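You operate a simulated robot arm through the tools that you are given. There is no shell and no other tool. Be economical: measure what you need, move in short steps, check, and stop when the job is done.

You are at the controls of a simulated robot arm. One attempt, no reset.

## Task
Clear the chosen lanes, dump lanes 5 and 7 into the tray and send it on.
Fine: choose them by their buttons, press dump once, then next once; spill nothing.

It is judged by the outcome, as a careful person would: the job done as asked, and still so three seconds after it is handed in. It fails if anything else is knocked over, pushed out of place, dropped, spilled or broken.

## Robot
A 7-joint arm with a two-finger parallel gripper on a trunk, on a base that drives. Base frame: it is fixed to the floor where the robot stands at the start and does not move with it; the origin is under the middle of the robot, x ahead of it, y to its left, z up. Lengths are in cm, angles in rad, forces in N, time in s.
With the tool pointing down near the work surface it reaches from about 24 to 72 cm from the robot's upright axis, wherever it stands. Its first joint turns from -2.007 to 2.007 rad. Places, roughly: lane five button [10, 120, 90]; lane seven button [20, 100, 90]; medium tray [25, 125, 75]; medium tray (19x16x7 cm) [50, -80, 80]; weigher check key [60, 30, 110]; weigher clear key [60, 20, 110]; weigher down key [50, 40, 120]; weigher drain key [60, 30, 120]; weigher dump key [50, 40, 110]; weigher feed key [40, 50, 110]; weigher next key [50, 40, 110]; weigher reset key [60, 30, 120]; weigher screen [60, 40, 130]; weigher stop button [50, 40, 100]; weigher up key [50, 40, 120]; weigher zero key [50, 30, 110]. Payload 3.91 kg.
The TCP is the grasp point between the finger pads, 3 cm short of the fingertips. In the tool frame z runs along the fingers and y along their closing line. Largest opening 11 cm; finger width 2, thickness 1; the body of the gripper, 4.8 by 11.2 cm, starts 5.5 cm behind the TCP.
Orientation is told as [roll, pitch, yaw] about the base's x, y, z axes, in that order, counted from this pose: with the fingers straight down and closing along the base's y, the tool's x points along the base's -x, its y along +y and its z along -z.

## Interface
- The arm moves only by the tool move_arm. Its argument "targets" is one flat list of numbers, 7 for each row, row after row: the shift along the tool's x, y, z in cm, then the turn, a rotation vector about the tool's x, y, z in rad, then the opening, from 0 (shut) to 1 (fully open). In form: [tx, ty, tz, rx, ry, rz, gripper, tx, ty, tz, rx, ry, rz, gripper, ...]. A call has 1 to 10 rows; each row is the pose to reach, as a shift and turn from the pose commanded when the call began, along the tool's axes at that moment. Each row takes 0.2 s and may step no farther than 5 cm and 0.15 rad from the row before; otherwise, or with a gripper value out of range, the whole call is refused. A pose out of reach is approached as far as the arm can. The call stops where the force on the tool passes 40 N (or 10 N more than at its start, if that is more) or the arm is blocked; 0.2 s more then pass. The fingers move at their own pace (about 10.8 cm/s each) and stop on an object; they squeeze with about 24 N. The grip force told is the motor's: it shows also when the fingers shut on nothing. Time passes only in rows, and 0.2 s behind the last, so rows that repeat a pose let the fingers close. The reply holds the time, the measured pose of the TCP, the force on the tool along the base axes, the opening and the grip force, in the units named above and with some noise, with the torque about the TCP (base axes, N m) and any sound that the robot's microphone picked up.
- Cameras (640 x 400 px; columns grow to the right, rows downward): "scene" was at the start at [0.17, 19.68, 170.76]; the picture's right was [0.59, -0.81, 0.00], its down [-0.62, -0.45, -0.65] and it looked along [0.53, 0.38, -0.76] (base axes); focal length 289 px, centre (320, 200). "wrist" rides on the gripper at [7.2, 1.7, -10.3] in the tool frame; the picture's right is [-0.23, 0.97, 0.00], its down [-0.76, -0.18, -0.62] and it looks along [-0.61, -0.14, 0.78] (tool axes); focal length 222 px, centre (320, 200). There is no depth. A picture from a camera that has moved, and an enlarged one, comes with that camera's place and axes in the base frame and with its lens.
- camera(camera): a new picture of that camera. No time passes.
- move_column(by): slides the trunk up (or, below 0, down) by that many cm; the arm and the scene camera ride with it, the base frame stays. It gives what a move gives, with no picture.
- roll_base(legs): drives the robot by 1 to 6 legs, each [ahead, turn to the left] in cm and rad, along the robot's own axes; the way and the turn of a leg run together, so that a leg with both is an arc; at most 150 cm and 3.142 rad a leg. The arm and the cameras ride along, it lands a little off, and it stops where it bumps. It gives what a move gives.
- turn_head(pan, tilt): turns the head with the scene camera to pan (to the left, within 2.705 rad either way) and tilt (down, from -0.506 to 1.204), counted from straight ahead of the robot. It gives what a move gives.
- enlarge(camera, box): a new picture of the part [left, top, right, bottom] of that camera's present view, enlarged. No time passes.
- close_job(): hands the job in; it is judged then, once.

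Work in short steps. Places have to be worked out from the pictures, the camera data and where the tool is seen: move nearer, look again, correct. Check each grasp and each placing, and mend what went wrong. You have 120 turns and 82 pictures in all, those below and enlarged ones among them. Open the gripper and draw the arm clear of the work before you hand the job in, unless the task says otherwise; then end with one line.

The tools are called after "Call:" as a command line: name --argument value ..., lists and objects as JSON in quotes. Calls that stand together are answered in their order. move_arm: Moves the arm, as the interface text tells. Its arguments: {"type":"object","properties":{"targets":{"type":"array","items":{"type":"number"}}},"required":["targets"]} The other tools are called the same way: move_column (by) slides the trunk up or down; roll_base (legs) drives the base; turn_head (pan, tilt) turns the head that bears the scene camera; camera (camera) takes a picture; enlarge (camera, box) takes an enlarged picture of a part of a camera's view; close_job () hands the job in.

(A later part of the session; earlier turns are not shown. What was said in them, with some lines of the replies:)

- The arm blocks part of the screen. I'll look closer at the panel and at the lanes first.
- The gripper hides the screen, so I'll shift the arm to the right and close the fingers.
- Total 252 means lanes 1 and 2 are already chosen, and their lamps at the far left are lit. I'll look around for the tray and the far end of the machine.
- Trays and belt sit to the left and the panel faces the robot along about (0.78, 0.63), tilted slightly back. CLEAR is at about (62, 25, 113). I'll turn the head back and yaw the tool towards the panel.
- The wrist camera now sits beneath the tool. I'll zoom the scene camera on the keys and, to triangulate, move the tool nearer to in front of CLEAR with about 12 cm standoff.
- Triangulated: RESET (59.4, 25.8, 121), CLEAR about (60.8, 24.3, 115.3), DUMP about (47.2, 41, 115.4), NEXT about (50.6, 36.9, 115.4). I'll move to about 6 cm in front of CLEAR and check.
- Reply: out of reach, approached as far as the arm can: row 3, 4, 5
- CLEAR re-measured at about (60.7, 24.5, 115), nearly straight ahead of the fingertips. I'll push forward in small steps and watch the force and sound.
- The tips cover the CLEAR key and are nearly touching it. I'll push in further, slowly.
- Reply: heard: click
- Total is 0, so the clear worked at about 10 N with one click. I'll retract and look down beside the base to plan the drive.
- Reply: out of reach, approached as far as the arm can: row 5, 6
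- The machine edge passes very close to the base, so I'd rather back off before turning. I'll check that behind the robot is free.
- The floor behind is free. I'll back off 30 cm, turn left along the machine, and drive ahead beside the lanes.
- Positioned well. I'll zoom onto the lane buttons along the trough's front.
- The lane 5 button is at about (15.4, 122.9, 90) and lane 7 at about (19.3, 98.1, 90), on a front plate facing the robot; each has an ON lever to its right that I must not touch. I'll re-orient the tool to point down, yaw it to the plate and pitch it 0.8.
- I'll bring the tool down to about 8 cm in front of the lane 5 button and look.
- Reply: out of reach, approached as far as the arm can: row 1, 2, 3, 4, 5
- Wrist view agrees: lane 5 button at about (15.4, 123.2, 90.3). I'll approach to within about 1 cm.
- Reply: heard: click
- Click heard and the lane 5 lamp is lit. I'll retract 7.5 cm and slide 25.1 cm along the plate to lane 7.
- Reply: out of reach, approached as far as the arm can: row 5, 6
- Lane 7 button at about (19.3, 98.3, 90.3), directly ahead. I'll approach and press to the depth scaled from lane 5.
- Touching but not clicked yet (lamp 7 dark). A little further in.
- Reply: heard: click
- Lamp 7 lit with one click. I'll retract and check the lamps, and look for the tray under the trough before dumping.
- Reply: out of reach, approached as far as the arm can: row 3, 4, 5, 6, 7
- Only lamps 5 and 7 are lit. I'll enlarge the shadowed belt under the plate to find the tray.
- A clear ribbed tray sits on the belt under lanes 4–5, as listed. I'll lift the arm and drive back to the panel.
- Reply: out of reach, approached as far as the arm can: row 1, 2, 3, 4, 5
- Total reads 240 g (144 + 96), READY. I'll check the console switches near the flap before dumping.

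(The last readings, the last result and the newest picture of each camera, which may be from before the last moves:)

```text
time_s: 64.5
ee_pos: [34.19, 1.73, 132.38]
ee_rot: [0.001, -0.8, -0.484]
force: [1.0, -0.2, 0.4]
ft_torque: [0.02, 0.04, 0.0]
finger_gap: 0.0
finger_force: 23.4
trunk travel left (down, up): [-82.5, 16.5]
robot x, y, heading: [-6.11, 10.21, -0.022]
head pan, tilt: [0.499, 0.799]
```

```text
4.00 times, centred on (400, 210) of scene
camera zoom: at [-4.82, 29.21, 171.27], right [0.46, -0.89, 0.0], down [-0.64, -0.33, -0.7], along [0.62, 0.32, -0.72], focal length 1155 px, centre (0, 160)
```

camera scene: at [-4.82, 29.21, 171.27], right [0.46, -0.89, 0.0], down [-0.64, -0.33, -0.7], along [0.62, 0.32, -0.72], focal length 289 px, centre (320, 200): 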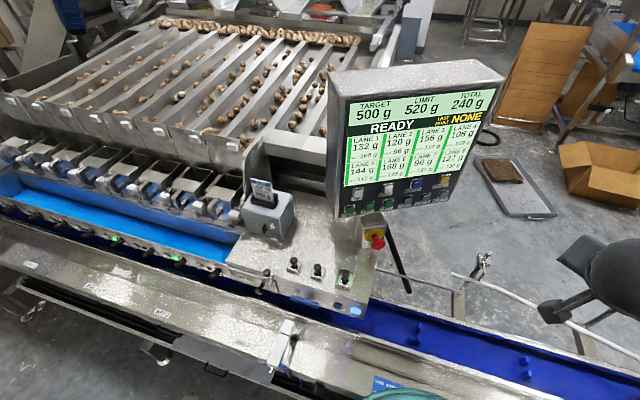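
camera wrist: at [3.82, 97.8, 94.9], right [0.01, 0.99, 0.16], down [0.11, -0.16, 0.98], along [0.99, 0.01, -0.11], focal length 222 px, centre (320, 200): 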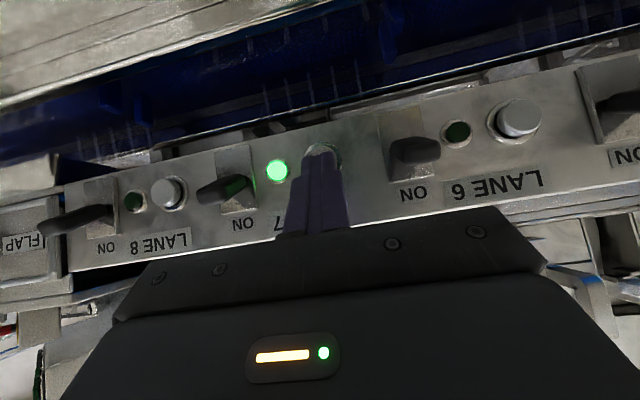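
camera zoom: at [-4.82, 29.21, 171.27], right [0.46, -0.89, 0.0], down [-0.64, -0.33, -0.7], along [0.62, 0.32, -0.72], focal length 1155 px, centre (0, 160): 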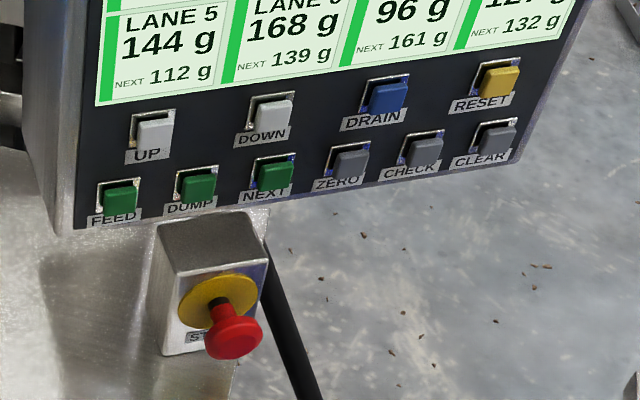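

All looks normal. I'll re-orient the tool to face the panel as for the CLEAR press.

Call:
move_arm --targets '[0, 0, 0, 0, 0.14, 0, 0, 0, 0, 0, 0, 0.28, 0, 0, 0, 0, 0, 0, 0.42, 0, 0, 0, 0, 0, 0, 0.56, 0, 0, 0, 0, 0, 0, 0.7, 0, 0, 0, 0, 0, 0, 0.8, 0, 0]'

Call:
move_arm --targets '[0, 0, 0, 0, 0, -0.145, 0, 0, 0, 0, 0, 0, -0.29, 0, 0, 0, 0, 0, 0, -0.435, 0, 0, 0, 0, 0, 0, -0.58, 0, 0, 0, 0, 0, 0, -0.725, 0, 0, 0, 0, 0, 0, -0.87, 0, 0, 0, 0, 0, 0, -1.015, 0, 0, 0, 0, 0, 0, -1.164, 0]'

Call:
move_arm --targets '[0, 0, 0, 0, -0.145, 0, 0, 0, 0, 0, 0, -0.29, 0, 0, 0, 0, 0, 0, -0.435, 0, 0, 0, 0, 0, 0, -0.58, 0, 0, 0, 0, 0, 0, -0.725, 0, 0, 0, 0, 0, 0, -0.87, 0, 0, 0, 0, 0, 0, -1.015, 0, 0, 0, 0, 0, 0, -1.16, 0, 0, 0, 0, 0, 0, -1.3, 0, 0]'

Call:
camera --camera "wrist"

```text
time_s: 65.9
ee_pos: [34.31, 1.8, 132.43]
ee_rot: [-0.001, 0.002, -0.484]
force: [0.0, -0.1, -0.5]
ft_torque: [0.0, 0.02, -0.01]
finger_gap: 0.0
finger_force: 24.0
trunk travel left (down, up): [-82.5, 16.5]
robot x, y, heading: [-6.15, 10.13, -0.024]
head pan, tilt: [0.499, 0.799]
```

```text
time_s: 67.7
ee_pos: [34.1, 1.81, 132.3]
ee_rot: [0.0, 0.001, 0.682]
force: [0.4, 0.6, -1.0]
ft_torque: [-0.02, 0.01, 0.01]
finger_gap: 0.0
finger_force: 24.2
trunk travel left (down, up): [-82.5, 16.5]
robot x, y, heading: [-6.22, 10.47, -0.023]
head pan, tilt: [0.499, 0.799]
```

```text
time_s: 69.7
ee_pos: [34.1, 1.74, 132.51]
ee_rot: [-0.001, -1.302, 0.679]
force: [-0.8, 0.9, 0.2]
ft_torque: [-0.02, -0.03, 0.05]
finger_gap: 0.0
finger_force: 24.2
trunk travel left (down, up): [-82.5, 16.5]
robot x, y, heading: [-6.31, 9.94, -0.022]
head pan, tilt: [0.499, 0.799]
```

```text
43 pictures are left
camera wrist: at [23.79, -4.31, 128.3], right [-0.56, 0.8, 0.22], down [-0.2, -0.39, 0.9], along [0.8, 0.46, 0.38], focal length 222 px, centre (320, 200)
```

wrist: 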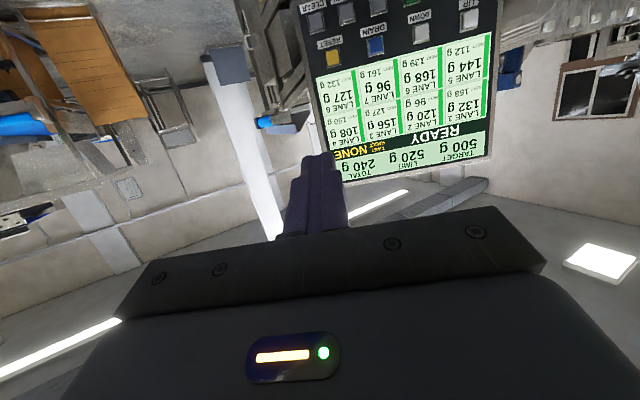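

Screen still 240 g. I'll move to about 7 cm in front of DUMP.

Call:
move_arm --targets '[0.84, 2.41, 3.17, 0, 0, 0, 0, 1.69, 4.82, 6.33, 0, 0, 0, 0, 2.53, 7.23, 9.5, 0, 0, 0, 0, 3.38, 9.64, 12.7, 0, 0, 0, 0, 4.22, 12.1, 15.8, 0, 0, 0, 0, 5.07, 14.5, 19, 0, 0, 0, 0, 5.9, 16.9, 22.2, 0, 0, 0, 0, 6.75, 19.3, 25.3, 0, 0, 0, 0, 7.6, 21.7, 28.5, 0, 0, 0, 0]'

Call:
camera --camera "wrist"

Call:
camera --camera "scene"

```text
time_s: 71.7
ee_pos: [40.68, 34.96, 117.51]
ee_rot: [-0.002, -1.298, 0.682]
force: [-0.1, -0.2, -0.3]
ft_torque: [0.03, 0.01, 0.0]
finger_gap: 0.03
finger_force: 24.0
out of reach, approached as far as the arm can: row 2, 3, 4, 5, 6, 7, 8
trunk travel left (down, up): [-82.5, 16.5]
robot x, y, heading: [-6.32, 10.34, -0.026]
head pan, tilt: [0.499, 0.799]
```

```text
42 pictures are left
camera wrist: at [30.26, 28.79, 113.38], right [-0.56, 0.8, 0.22], down [-0.2, -0.39, 0.9], along [0.8, 0.47, 0.37], focal length 222 px, centre (320, 200)
```

wrist: 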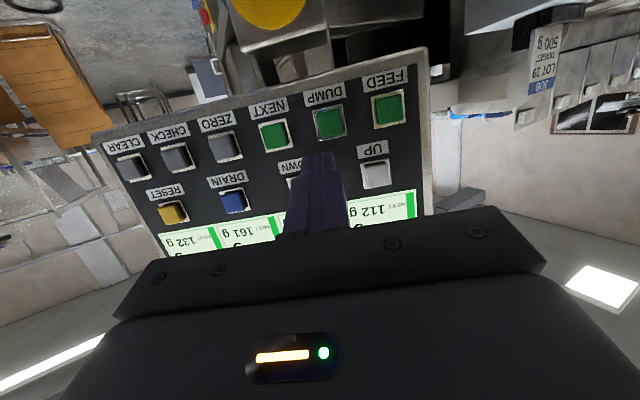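

```text
41 pictures are left
camera scene: at [-4.73, 29.29, 171.26], right [0.46, -0.89, 0.0], down [-0.64, -0.33, -0.7], along [0.62, 0.32, -0.72], focal length 289 px, centre (320, 200)
```

scene: 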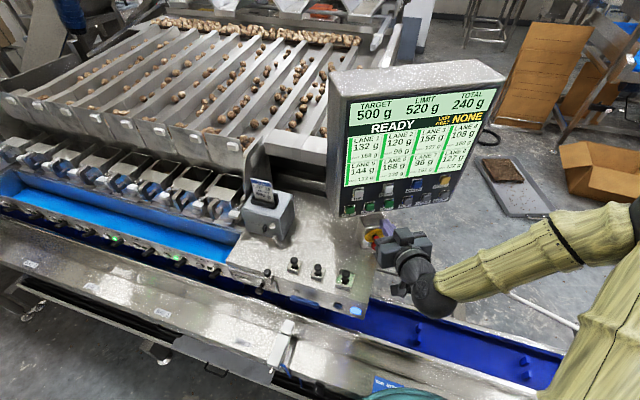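

DUMP is at about (47, 41.3, 114.6), and the stop button is well below the tool path. I'll approach to near contact and check.

Call:
move_arm --targets '[0.2, 0.9, 3, 0, 0, 0, 0, 0.4, 0.9, 5, 0, 0, 0, 0, 0.4, 0.9, 5.8, 0, 0, 0, 0]'

Call:
camera --camera "wrist"

```text
time_s: 72.5
ee_pos: [44.17, 38.67, 115.69]
ee_rot: [-0.002, -1.301, 0.679]
force: [-0.9, 0.2, 0.1]
ft_torque: [-0.02, 0.0, -0.01]
finger_gap: 0.04
finger_force: 24.1
trunk travel left (down, up): [-82.5, 16.5]
robot x, y, heading: [-6.16, 10.29, -0.024]
head pan, tilt: [0.499, 0.799]
```

```text
40 pictures are left
camera wrist: at [33.72, 32.78, 111.44], right [-0.56, 0.8, 0.22], down [-0.2, -0.39, 0.9], along [0.8, 0.47, 0.38], focal length 222 px, centre (320, 200)
```

wrist: 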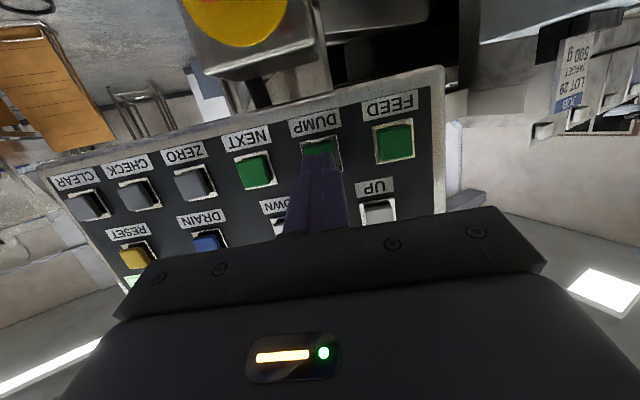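

Fingertips are centred on DUMP. Pressing slowly until the click.

Call:
move_arm --targets '[0, 0, 0.4, 0, 0, 0, 0, 0, 0, 0.8, 0, 0, 0, 0, 0, 0, 1.2, 0, 0, 0, 0]'

Call:
enlarge --camera "scene" --box '[320, 60, 520, 210]'

```text
time_s: 73.3
ee_pos: [45.05, 39.63, 115.19]
ee_rot: [-0.002, -1.299, 0.684]
force: [-1.6, -0.4, -0.3]
ft_torque: [-0.02, -0.01, 0.02]
finger_gap: 0.0
finger_force: 23.7
trunk travel left (down, up): [-82.5, 16.5]
robot x, y, heading: [-6.48, 10.23, -0.024]
head pan, tilt: [0.499, 0.799]
```

```text
2.67 times, centred on (420, 135) of scene
camera zoom: at [-4.85, 29.23, 171.26], right [0.46, -0.89, 0.0], down [-0.64, -0.33, -0.7], along [0.62, 0.32, -0.72], focal length 770 px, centre (53, 373)
```

zoom: 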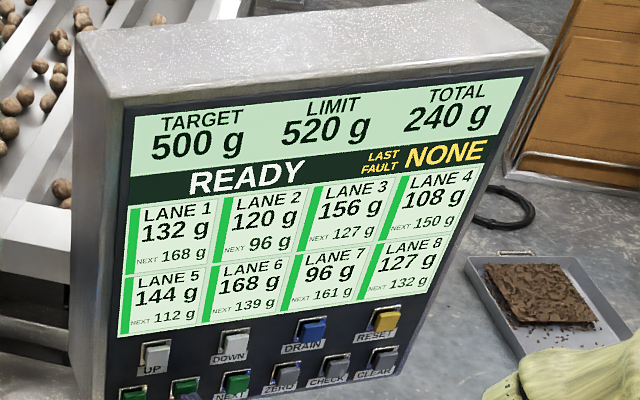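

Just touching (about 1.6 N), no click yet. Going a bit deeper.

Call:
move_arm --targets '[0, 0, 0.3, 0, 0, 0, 0, 0, 0, 0.6, 0, 0, 0, 0]'

Call:
camera --camera "scene"

```text
time_s: 73.9
ee_pos: [45.28, 39.91, 115.07]
ee_rot: [0.0, -1.3, 0.681]
force: [-8.9, -8.1, 4.0]
ft_torque: [0.07, -0.13, -0.02]
finger_gap: 0.0
finger_force: 23.9
trunk travel left (down, up): [-82.5, 16.5]
robot x, y, heading: [-6.5, 10.51, -0.016]
head pan, tilt: [0.499, 0.799]
heard: click
```

```text
38 pictures are left
camera scene: at [-5.04, 29.07, 171.29], right [0.46, -0.89, 0.0], down [-0.64, -0.33, -0.7], along [0.62, 0.32, -0.72], focal length 289 px, centre (320, 200)
```

scene: 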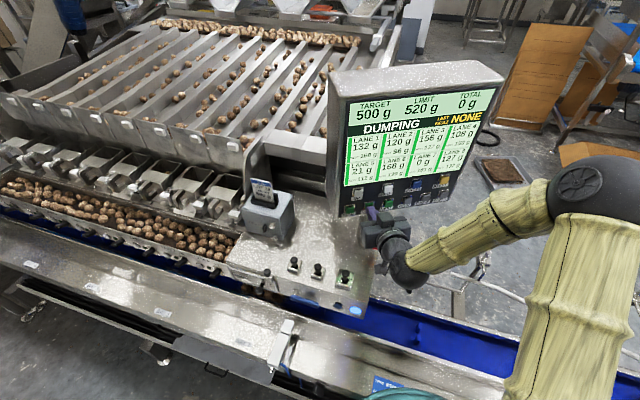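

DUMPING is showing. I'll back off the key and wait for it to finish.

Call:
move_arm --targets '[0, 0, -3, 0, 0, 0, 0, 0, 0, -5, 0, 0, 0, 0, 0, 0, -5, 0, 0, 0, 0, 0, 0, -5, 0, 0, 0, 0, 0, 0, -5, 0, 0, 0, 0, 0, 0, -5, 0, 0, 0, 0, 0, 0, -5, 0, 0, 0, 0, 0, 0, -5, 0, 0, 0, 0, 0, 0, -5, 0, 0, 0, 0, 0, 0, -5, 0, 0, 0, 0]'

Call:
camera --camera "scene"

```text
time_s: 76.1
ee_pos: [41.6, 36.79, 116.33]
ee_rot: [0.001, -1.3, 0.679]
force: [0.4, -0.3, 0.7]
ft_torque: [0.0, 0.02, 0.01]
finger_gap: 0.0
finger_force: 23.8
trunk travel left (down, up): [-82.5, 16.5]
robot x, y, heading: [-6.16, 10.36, -0.015]
head pan, tilt: [0.499, 0.799]
```

```text
37 pictures are left
camera scene: at [-4.83, 29.23, 171.26], right [0.46, -0.89, 0.0], down [-0.64, -0.33, -0.7], along [0.62, 0.32, -0.72], focal length 289 px, centre (320, 200)
```

scene: 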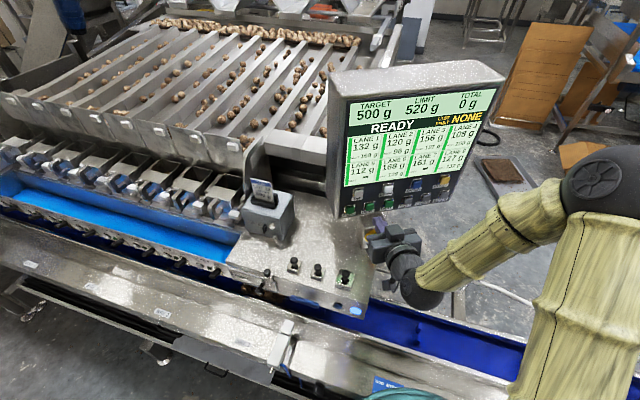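

READY again with lanes 5 and 7 refilled. I'll check where the dumped product sits before pressing NEXT.

Call:
enlarge --camera "scene" --box '[180, 230, 380, 350]'

Call:
enlarge --camera "scene" --box '[320, 60, 520, 220]'

Call:
camera --camera "wrist"

```text
3.20 times, centred on (280, 290) of scene
camera zoom: at [-4.83, 29.23, 171.26], right [0.46, -0.89, 0.0], down [-0.64, -0.33, -0.7], along [0.62, 0.32, -0.72], focal length 924 px, centre (448, -88)
```

zoom: 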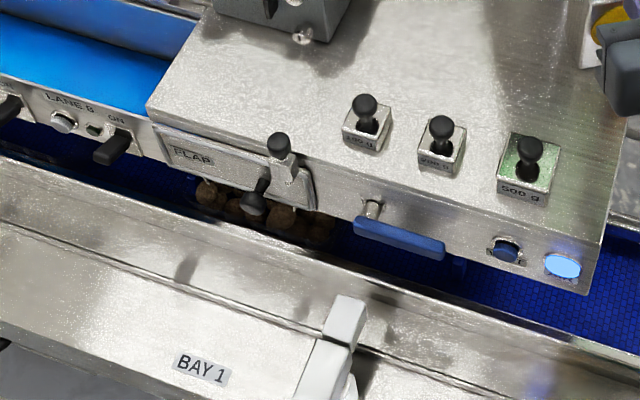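

```text
2.50 times, centred on (420, 140) of scene
camera zoom: at [-4.83, 29.23, 171.26], right [0.46, -0.89, 0.0], down [-0.64, -0.33, -0.7], along [0.62, 0.32, -0.72], focal length 722 px, centre (70, 350)
```

zoom: 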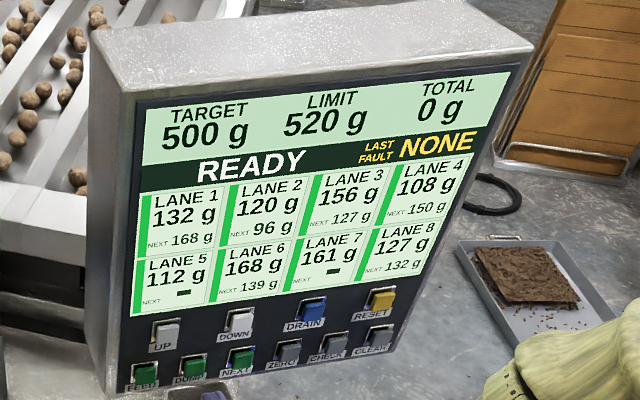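

```text
34 pictures are left
camera wrist: at [31.26, 30.82, 112.13], right [-0.57, 0.8, 0.22], down [-0.2, -0.39, 0.9], along [0.8, 0.47, 0.38], focal length 222 px, centre (320, 200)
```

wrist: 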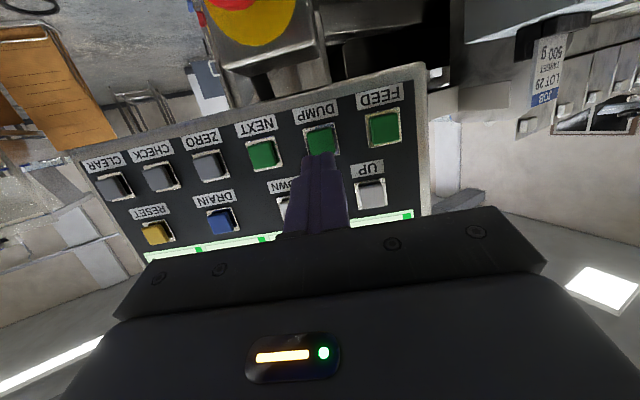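

The product sits in the tray under the flap. NEXT is about 5.2 cm to the right of DUMP; I'll slide over and approach to just short of it.

Call:
move_arm --targets '[0, -2.6, 0, 0, 0, 0, 0, 0, -5.2, 0, 0, 0, 0, 0, 0, -5.2, 2.5, 0, 0, 0, 0, 0, -5.2, 3.5, 0, 0, 0, 0]'

Call:
camera --camera "wrist"

```text
time_s: 77.1
ee_pos: [47.7, 35.17, 115.64]
ee_rot: [0.0, -1.299, 0.68]
force: [-0.4, 0.0, 0.7]
ft_torque: [0.02, -0.02, 0.02]
finger_gap: 0.0
finger_force: 24.4
trunk travel left (down, up): [-82.5, 16.5]
robot x, y, heading: [-5.95, 10.36, -0.021]
head pan, tilt: [0.499, 0.799]
```

```text
33 pictures are left
camera wrist: at [37.26, 29.07, 111.37], right [-0.57, 0.8, 0.22], down [-0.2, -0.39, 0.9], along [0.8, 0.47, 0.38], focal length 222 px, centre (320, 200)
```

wrist: 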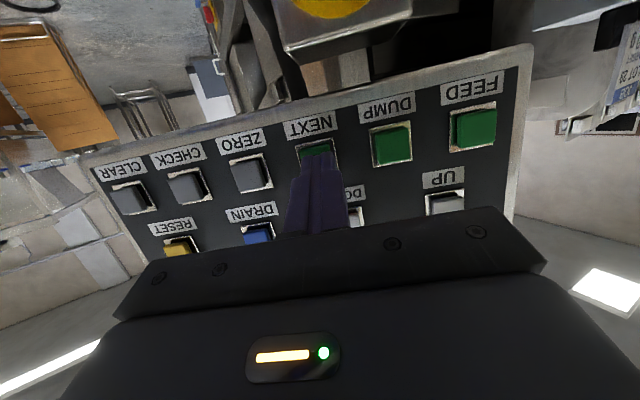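

Centred on NEXT. Pressing until the click.

Call:
move_arm --targets '[0, 0, 0.5, 0, 0, 0, 0, 0, 0, 0.9, 0, 0, 0, 0, 0, 0, 1.2, 0, 0, 0, 0, 0, 0, 1.5, 0, 0, 0, 0]'

Call:
camera --camera "scene"

```text
time_s: 78.1
ee_pos: [48.47, 35.76, 115.24]
ee_rot: [0.001, -1.3, 0.681]
force: [-8.0, -7.1, 0.3]
ft_torque: [0.01, -0.07, 0.0]
finger_gap: 0.01
finger_force: 23.7
trunk travel left (down, up): [-82.5, 16.5]
robot x, y, heading: [-6.09, 10.72, -0.021]
head pan, tilt: [0.499, 0.799]
heard: click
```

```text
32 pictures are left
camera scene: at [-5.01, 29.08, 171.28], right [0.46, -0.89, 0.0], down [-0.64, -0.33, -0.7], along [0.62, 0.32, -0.72], focal length 289 px, centre (320, 200)
```

scene: 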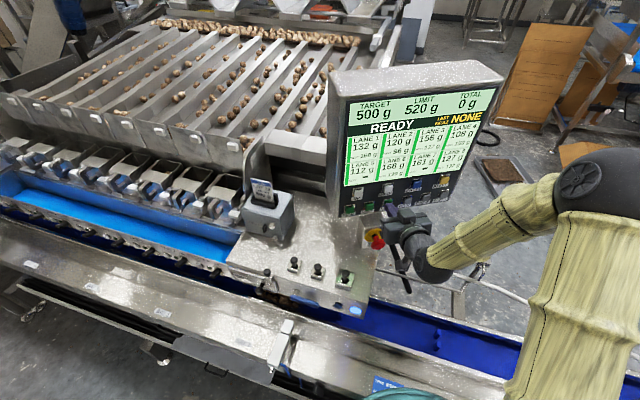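

Clicked. I'll back off clear of the panel, wait, and watch the tray move on.

Call:
move_arm --targets '[0, 0, -4, 0, 0, 0, 0, 0, 0, -8, 0, 0, 0, 0, 0, 0, -12, 0, 0, 0, 0, 0, -2, -16, 0, 0, 0, 0, 0, -4, -20, 0, 0, 0, 0, 0, -4, -20, 0, 0, 0, 0.3, 0, -4, -20, 0, 0, 0, 0.6, 0, -4, -20, 0, 0, 0, 0.8, 0, -4, -20, 0, 0, 0, 1, 0, -4, -20, 0, 0, 0, 1]'

Call:
camera --camera "scene"

```text
time_s: 80.3
ee_pos: [43.2, 19.61, 120.96]
ee_rot: [-0.002, -1.3, 0.68]
force: [-0.7, -1.2, 0.8]
ft_torque: [0.0, 0.01, -0.01]
finger_gap: 11.01
finger_force: 0.2
out of reach, approached as far as the arm can: row 3, 4, 5, 6, 7, 8, 9, 10
trunk travel left (down, up): [-82.5, 16.5]
robot x, y, heading: [-6.04, 10.2, -0.019]
head pan, tilt: [0.499, 0.799]
```

```text
31 pictures are left
camera scene: at [-4.85, 29.26, 171.26], right [0.46, -0.89, 0.0], down [-0.64, -0.33, -0.7], along [0.62, 0.32, -0.72], focal length 289 px, centre (320, 200)
```

scene: 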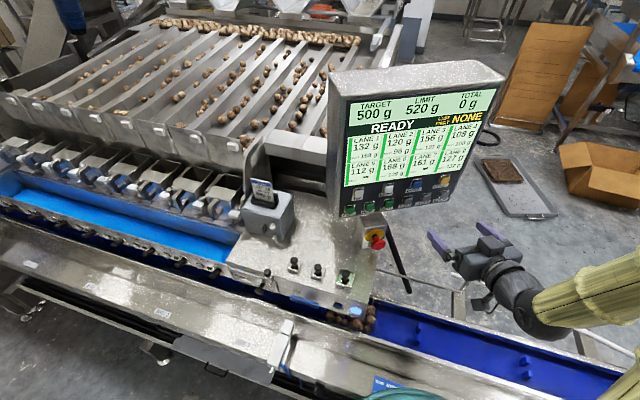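

The tray is travelling downstream with the product. I'll back the robot 15 cm off the belt and watch it further.

Call:
roll_base --legs '[[-15, 0]]'

Call:
turn_head --pan 0.1 --tilt 0.9

Call:
camera --camera "scene"

```text
time_s: 81.7
ee_pos: [28.25, 20.05, 121.03]
ee_rot: [-0.002, -1.301, 0.688]
force: [-0.2, -1.1, 0.3]
ft_torque: [0.01, -0.01, 0.0]
finger_gap: 11.0
finger_force: 0.0
trunk travel left (down, up): [-82.5, 16.5]
robot x, y, heading: [-20.93, 10.77, -0.015]
head pan, tilt: [0.499, 0.799]
```

```text
time_s: 82.5
ee_pos: [28.37, 20.13, 121.15]
ee_rot: [-0.001, -1.3, 0.685]
force: [0.8, -0.3, -0.9]
ft_torque: [-0.01, -0.01, 0.02]
finger_gap: 11.01
finger_force: 0.0
trunk travel left (down, up): [-82.5, 16.5]
robot x, y, heading: [-20.57, 10.61, -0.017]
head pan, tilt: [0.099, 0.901]
```

```text
30 pictures are left
camera scene: at [-19.17, 26.41, 170.48], right [0.08, -1.0, 0.0], down [-0.78, -0.06, -0.62], along [0.62, 0.05, -0.78], focal length 289 px, centre (320, 200)
```

scene: 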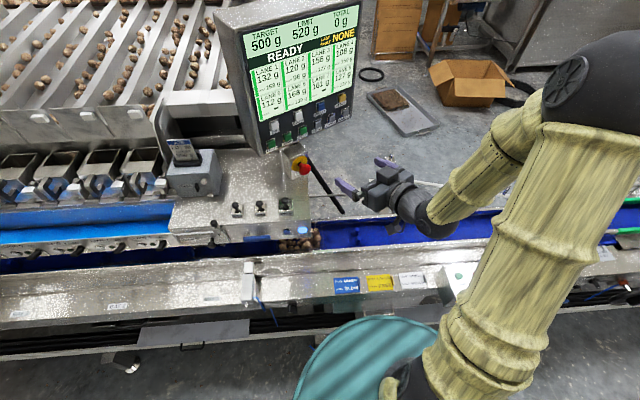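

The tray appears to have stopped just past the console. I'll wait a couple of seconds and look again.

Call:
move_arm --targets '[0, 0, 0, 0, 0, 0, 1, 0, 0, 0, 0, 0, 0, 1, 0, 0, 0, 0, 0, 0, 1, 0, 0, 0, 0, 0, 0, 1, 0, 0, 0, 0, 0, 0, 1, 0, 0, 0, 0, 0, 0, 1, 0, 0, 0, 0, 0, 0, 1, 0, 0, 0, 0, 0, 0, 1, 0, 0, 0, 0, 0, 0, 1, 0, 0, 0, 0, 0, 0, 1]'

Call:
enlarge --camera "scene" --box '[200, 200, 400, 320]'

Call:
enlarge --camera "scene" --box '[200, 0, 380, 160]'

```text
time_s: 84.7
ee_pos: [28.41, 20.21, 120.94]
ee_rot: [0.001, -1.299, 0.685]
force: [0.5, -0.2, -0.8]
ft_torque: [0.0, -0.01, -0.03]
finger_gap: 10.99
finger_force: 0.1
trunk travel left (down, up): [-82.5, 16.5]
robot x, y, heading: [-20.92, 10.47, -0.019]
head pan, tilt: [0.099, 0.901]
```

```text
3.20 times, centred on (300, 260) of scene
camera zoom: at [-19.15, 26.39, 170.47], right [0.08, -1.0, 0.0], down [-0.78, -0.06, -0.62], along [0.62, 0.05, -0.78], focal length 924 px, centre (384, 8)
```

zoom: 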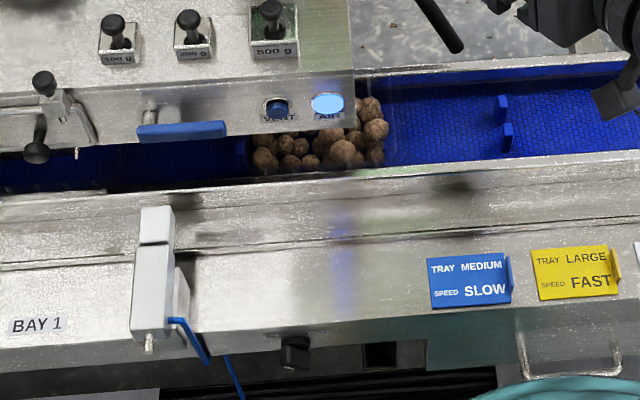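

```text
2.50 times, centred on (290, 80) of scene
camera zoom: at [-19.15, 26.39, 170.47], right [0.08, -1.0, 0.0], down [-0.78, -0.06, -0.62], along [0.62, 0.05, -0.78], focal length 722 px, centre (395, 500)
```

zoom: 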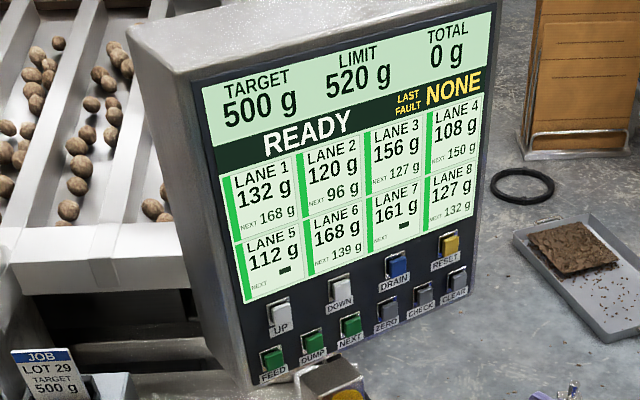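

The tray has moved on one place and stopped with all its product in it. There is no spill and no fault on the screen. The gripper is open and the arm is clear, so I'm handing in.

Call:
close_job

```text
The job is handed in.
```

I cleared the chosen lanes, picked lanes 5 and 7 by their buttons (240 g), and pressed DUMP once and NEXT once. The filled tray moved on one place, just past the console, and stopped there with no spill seen and no fault showing.
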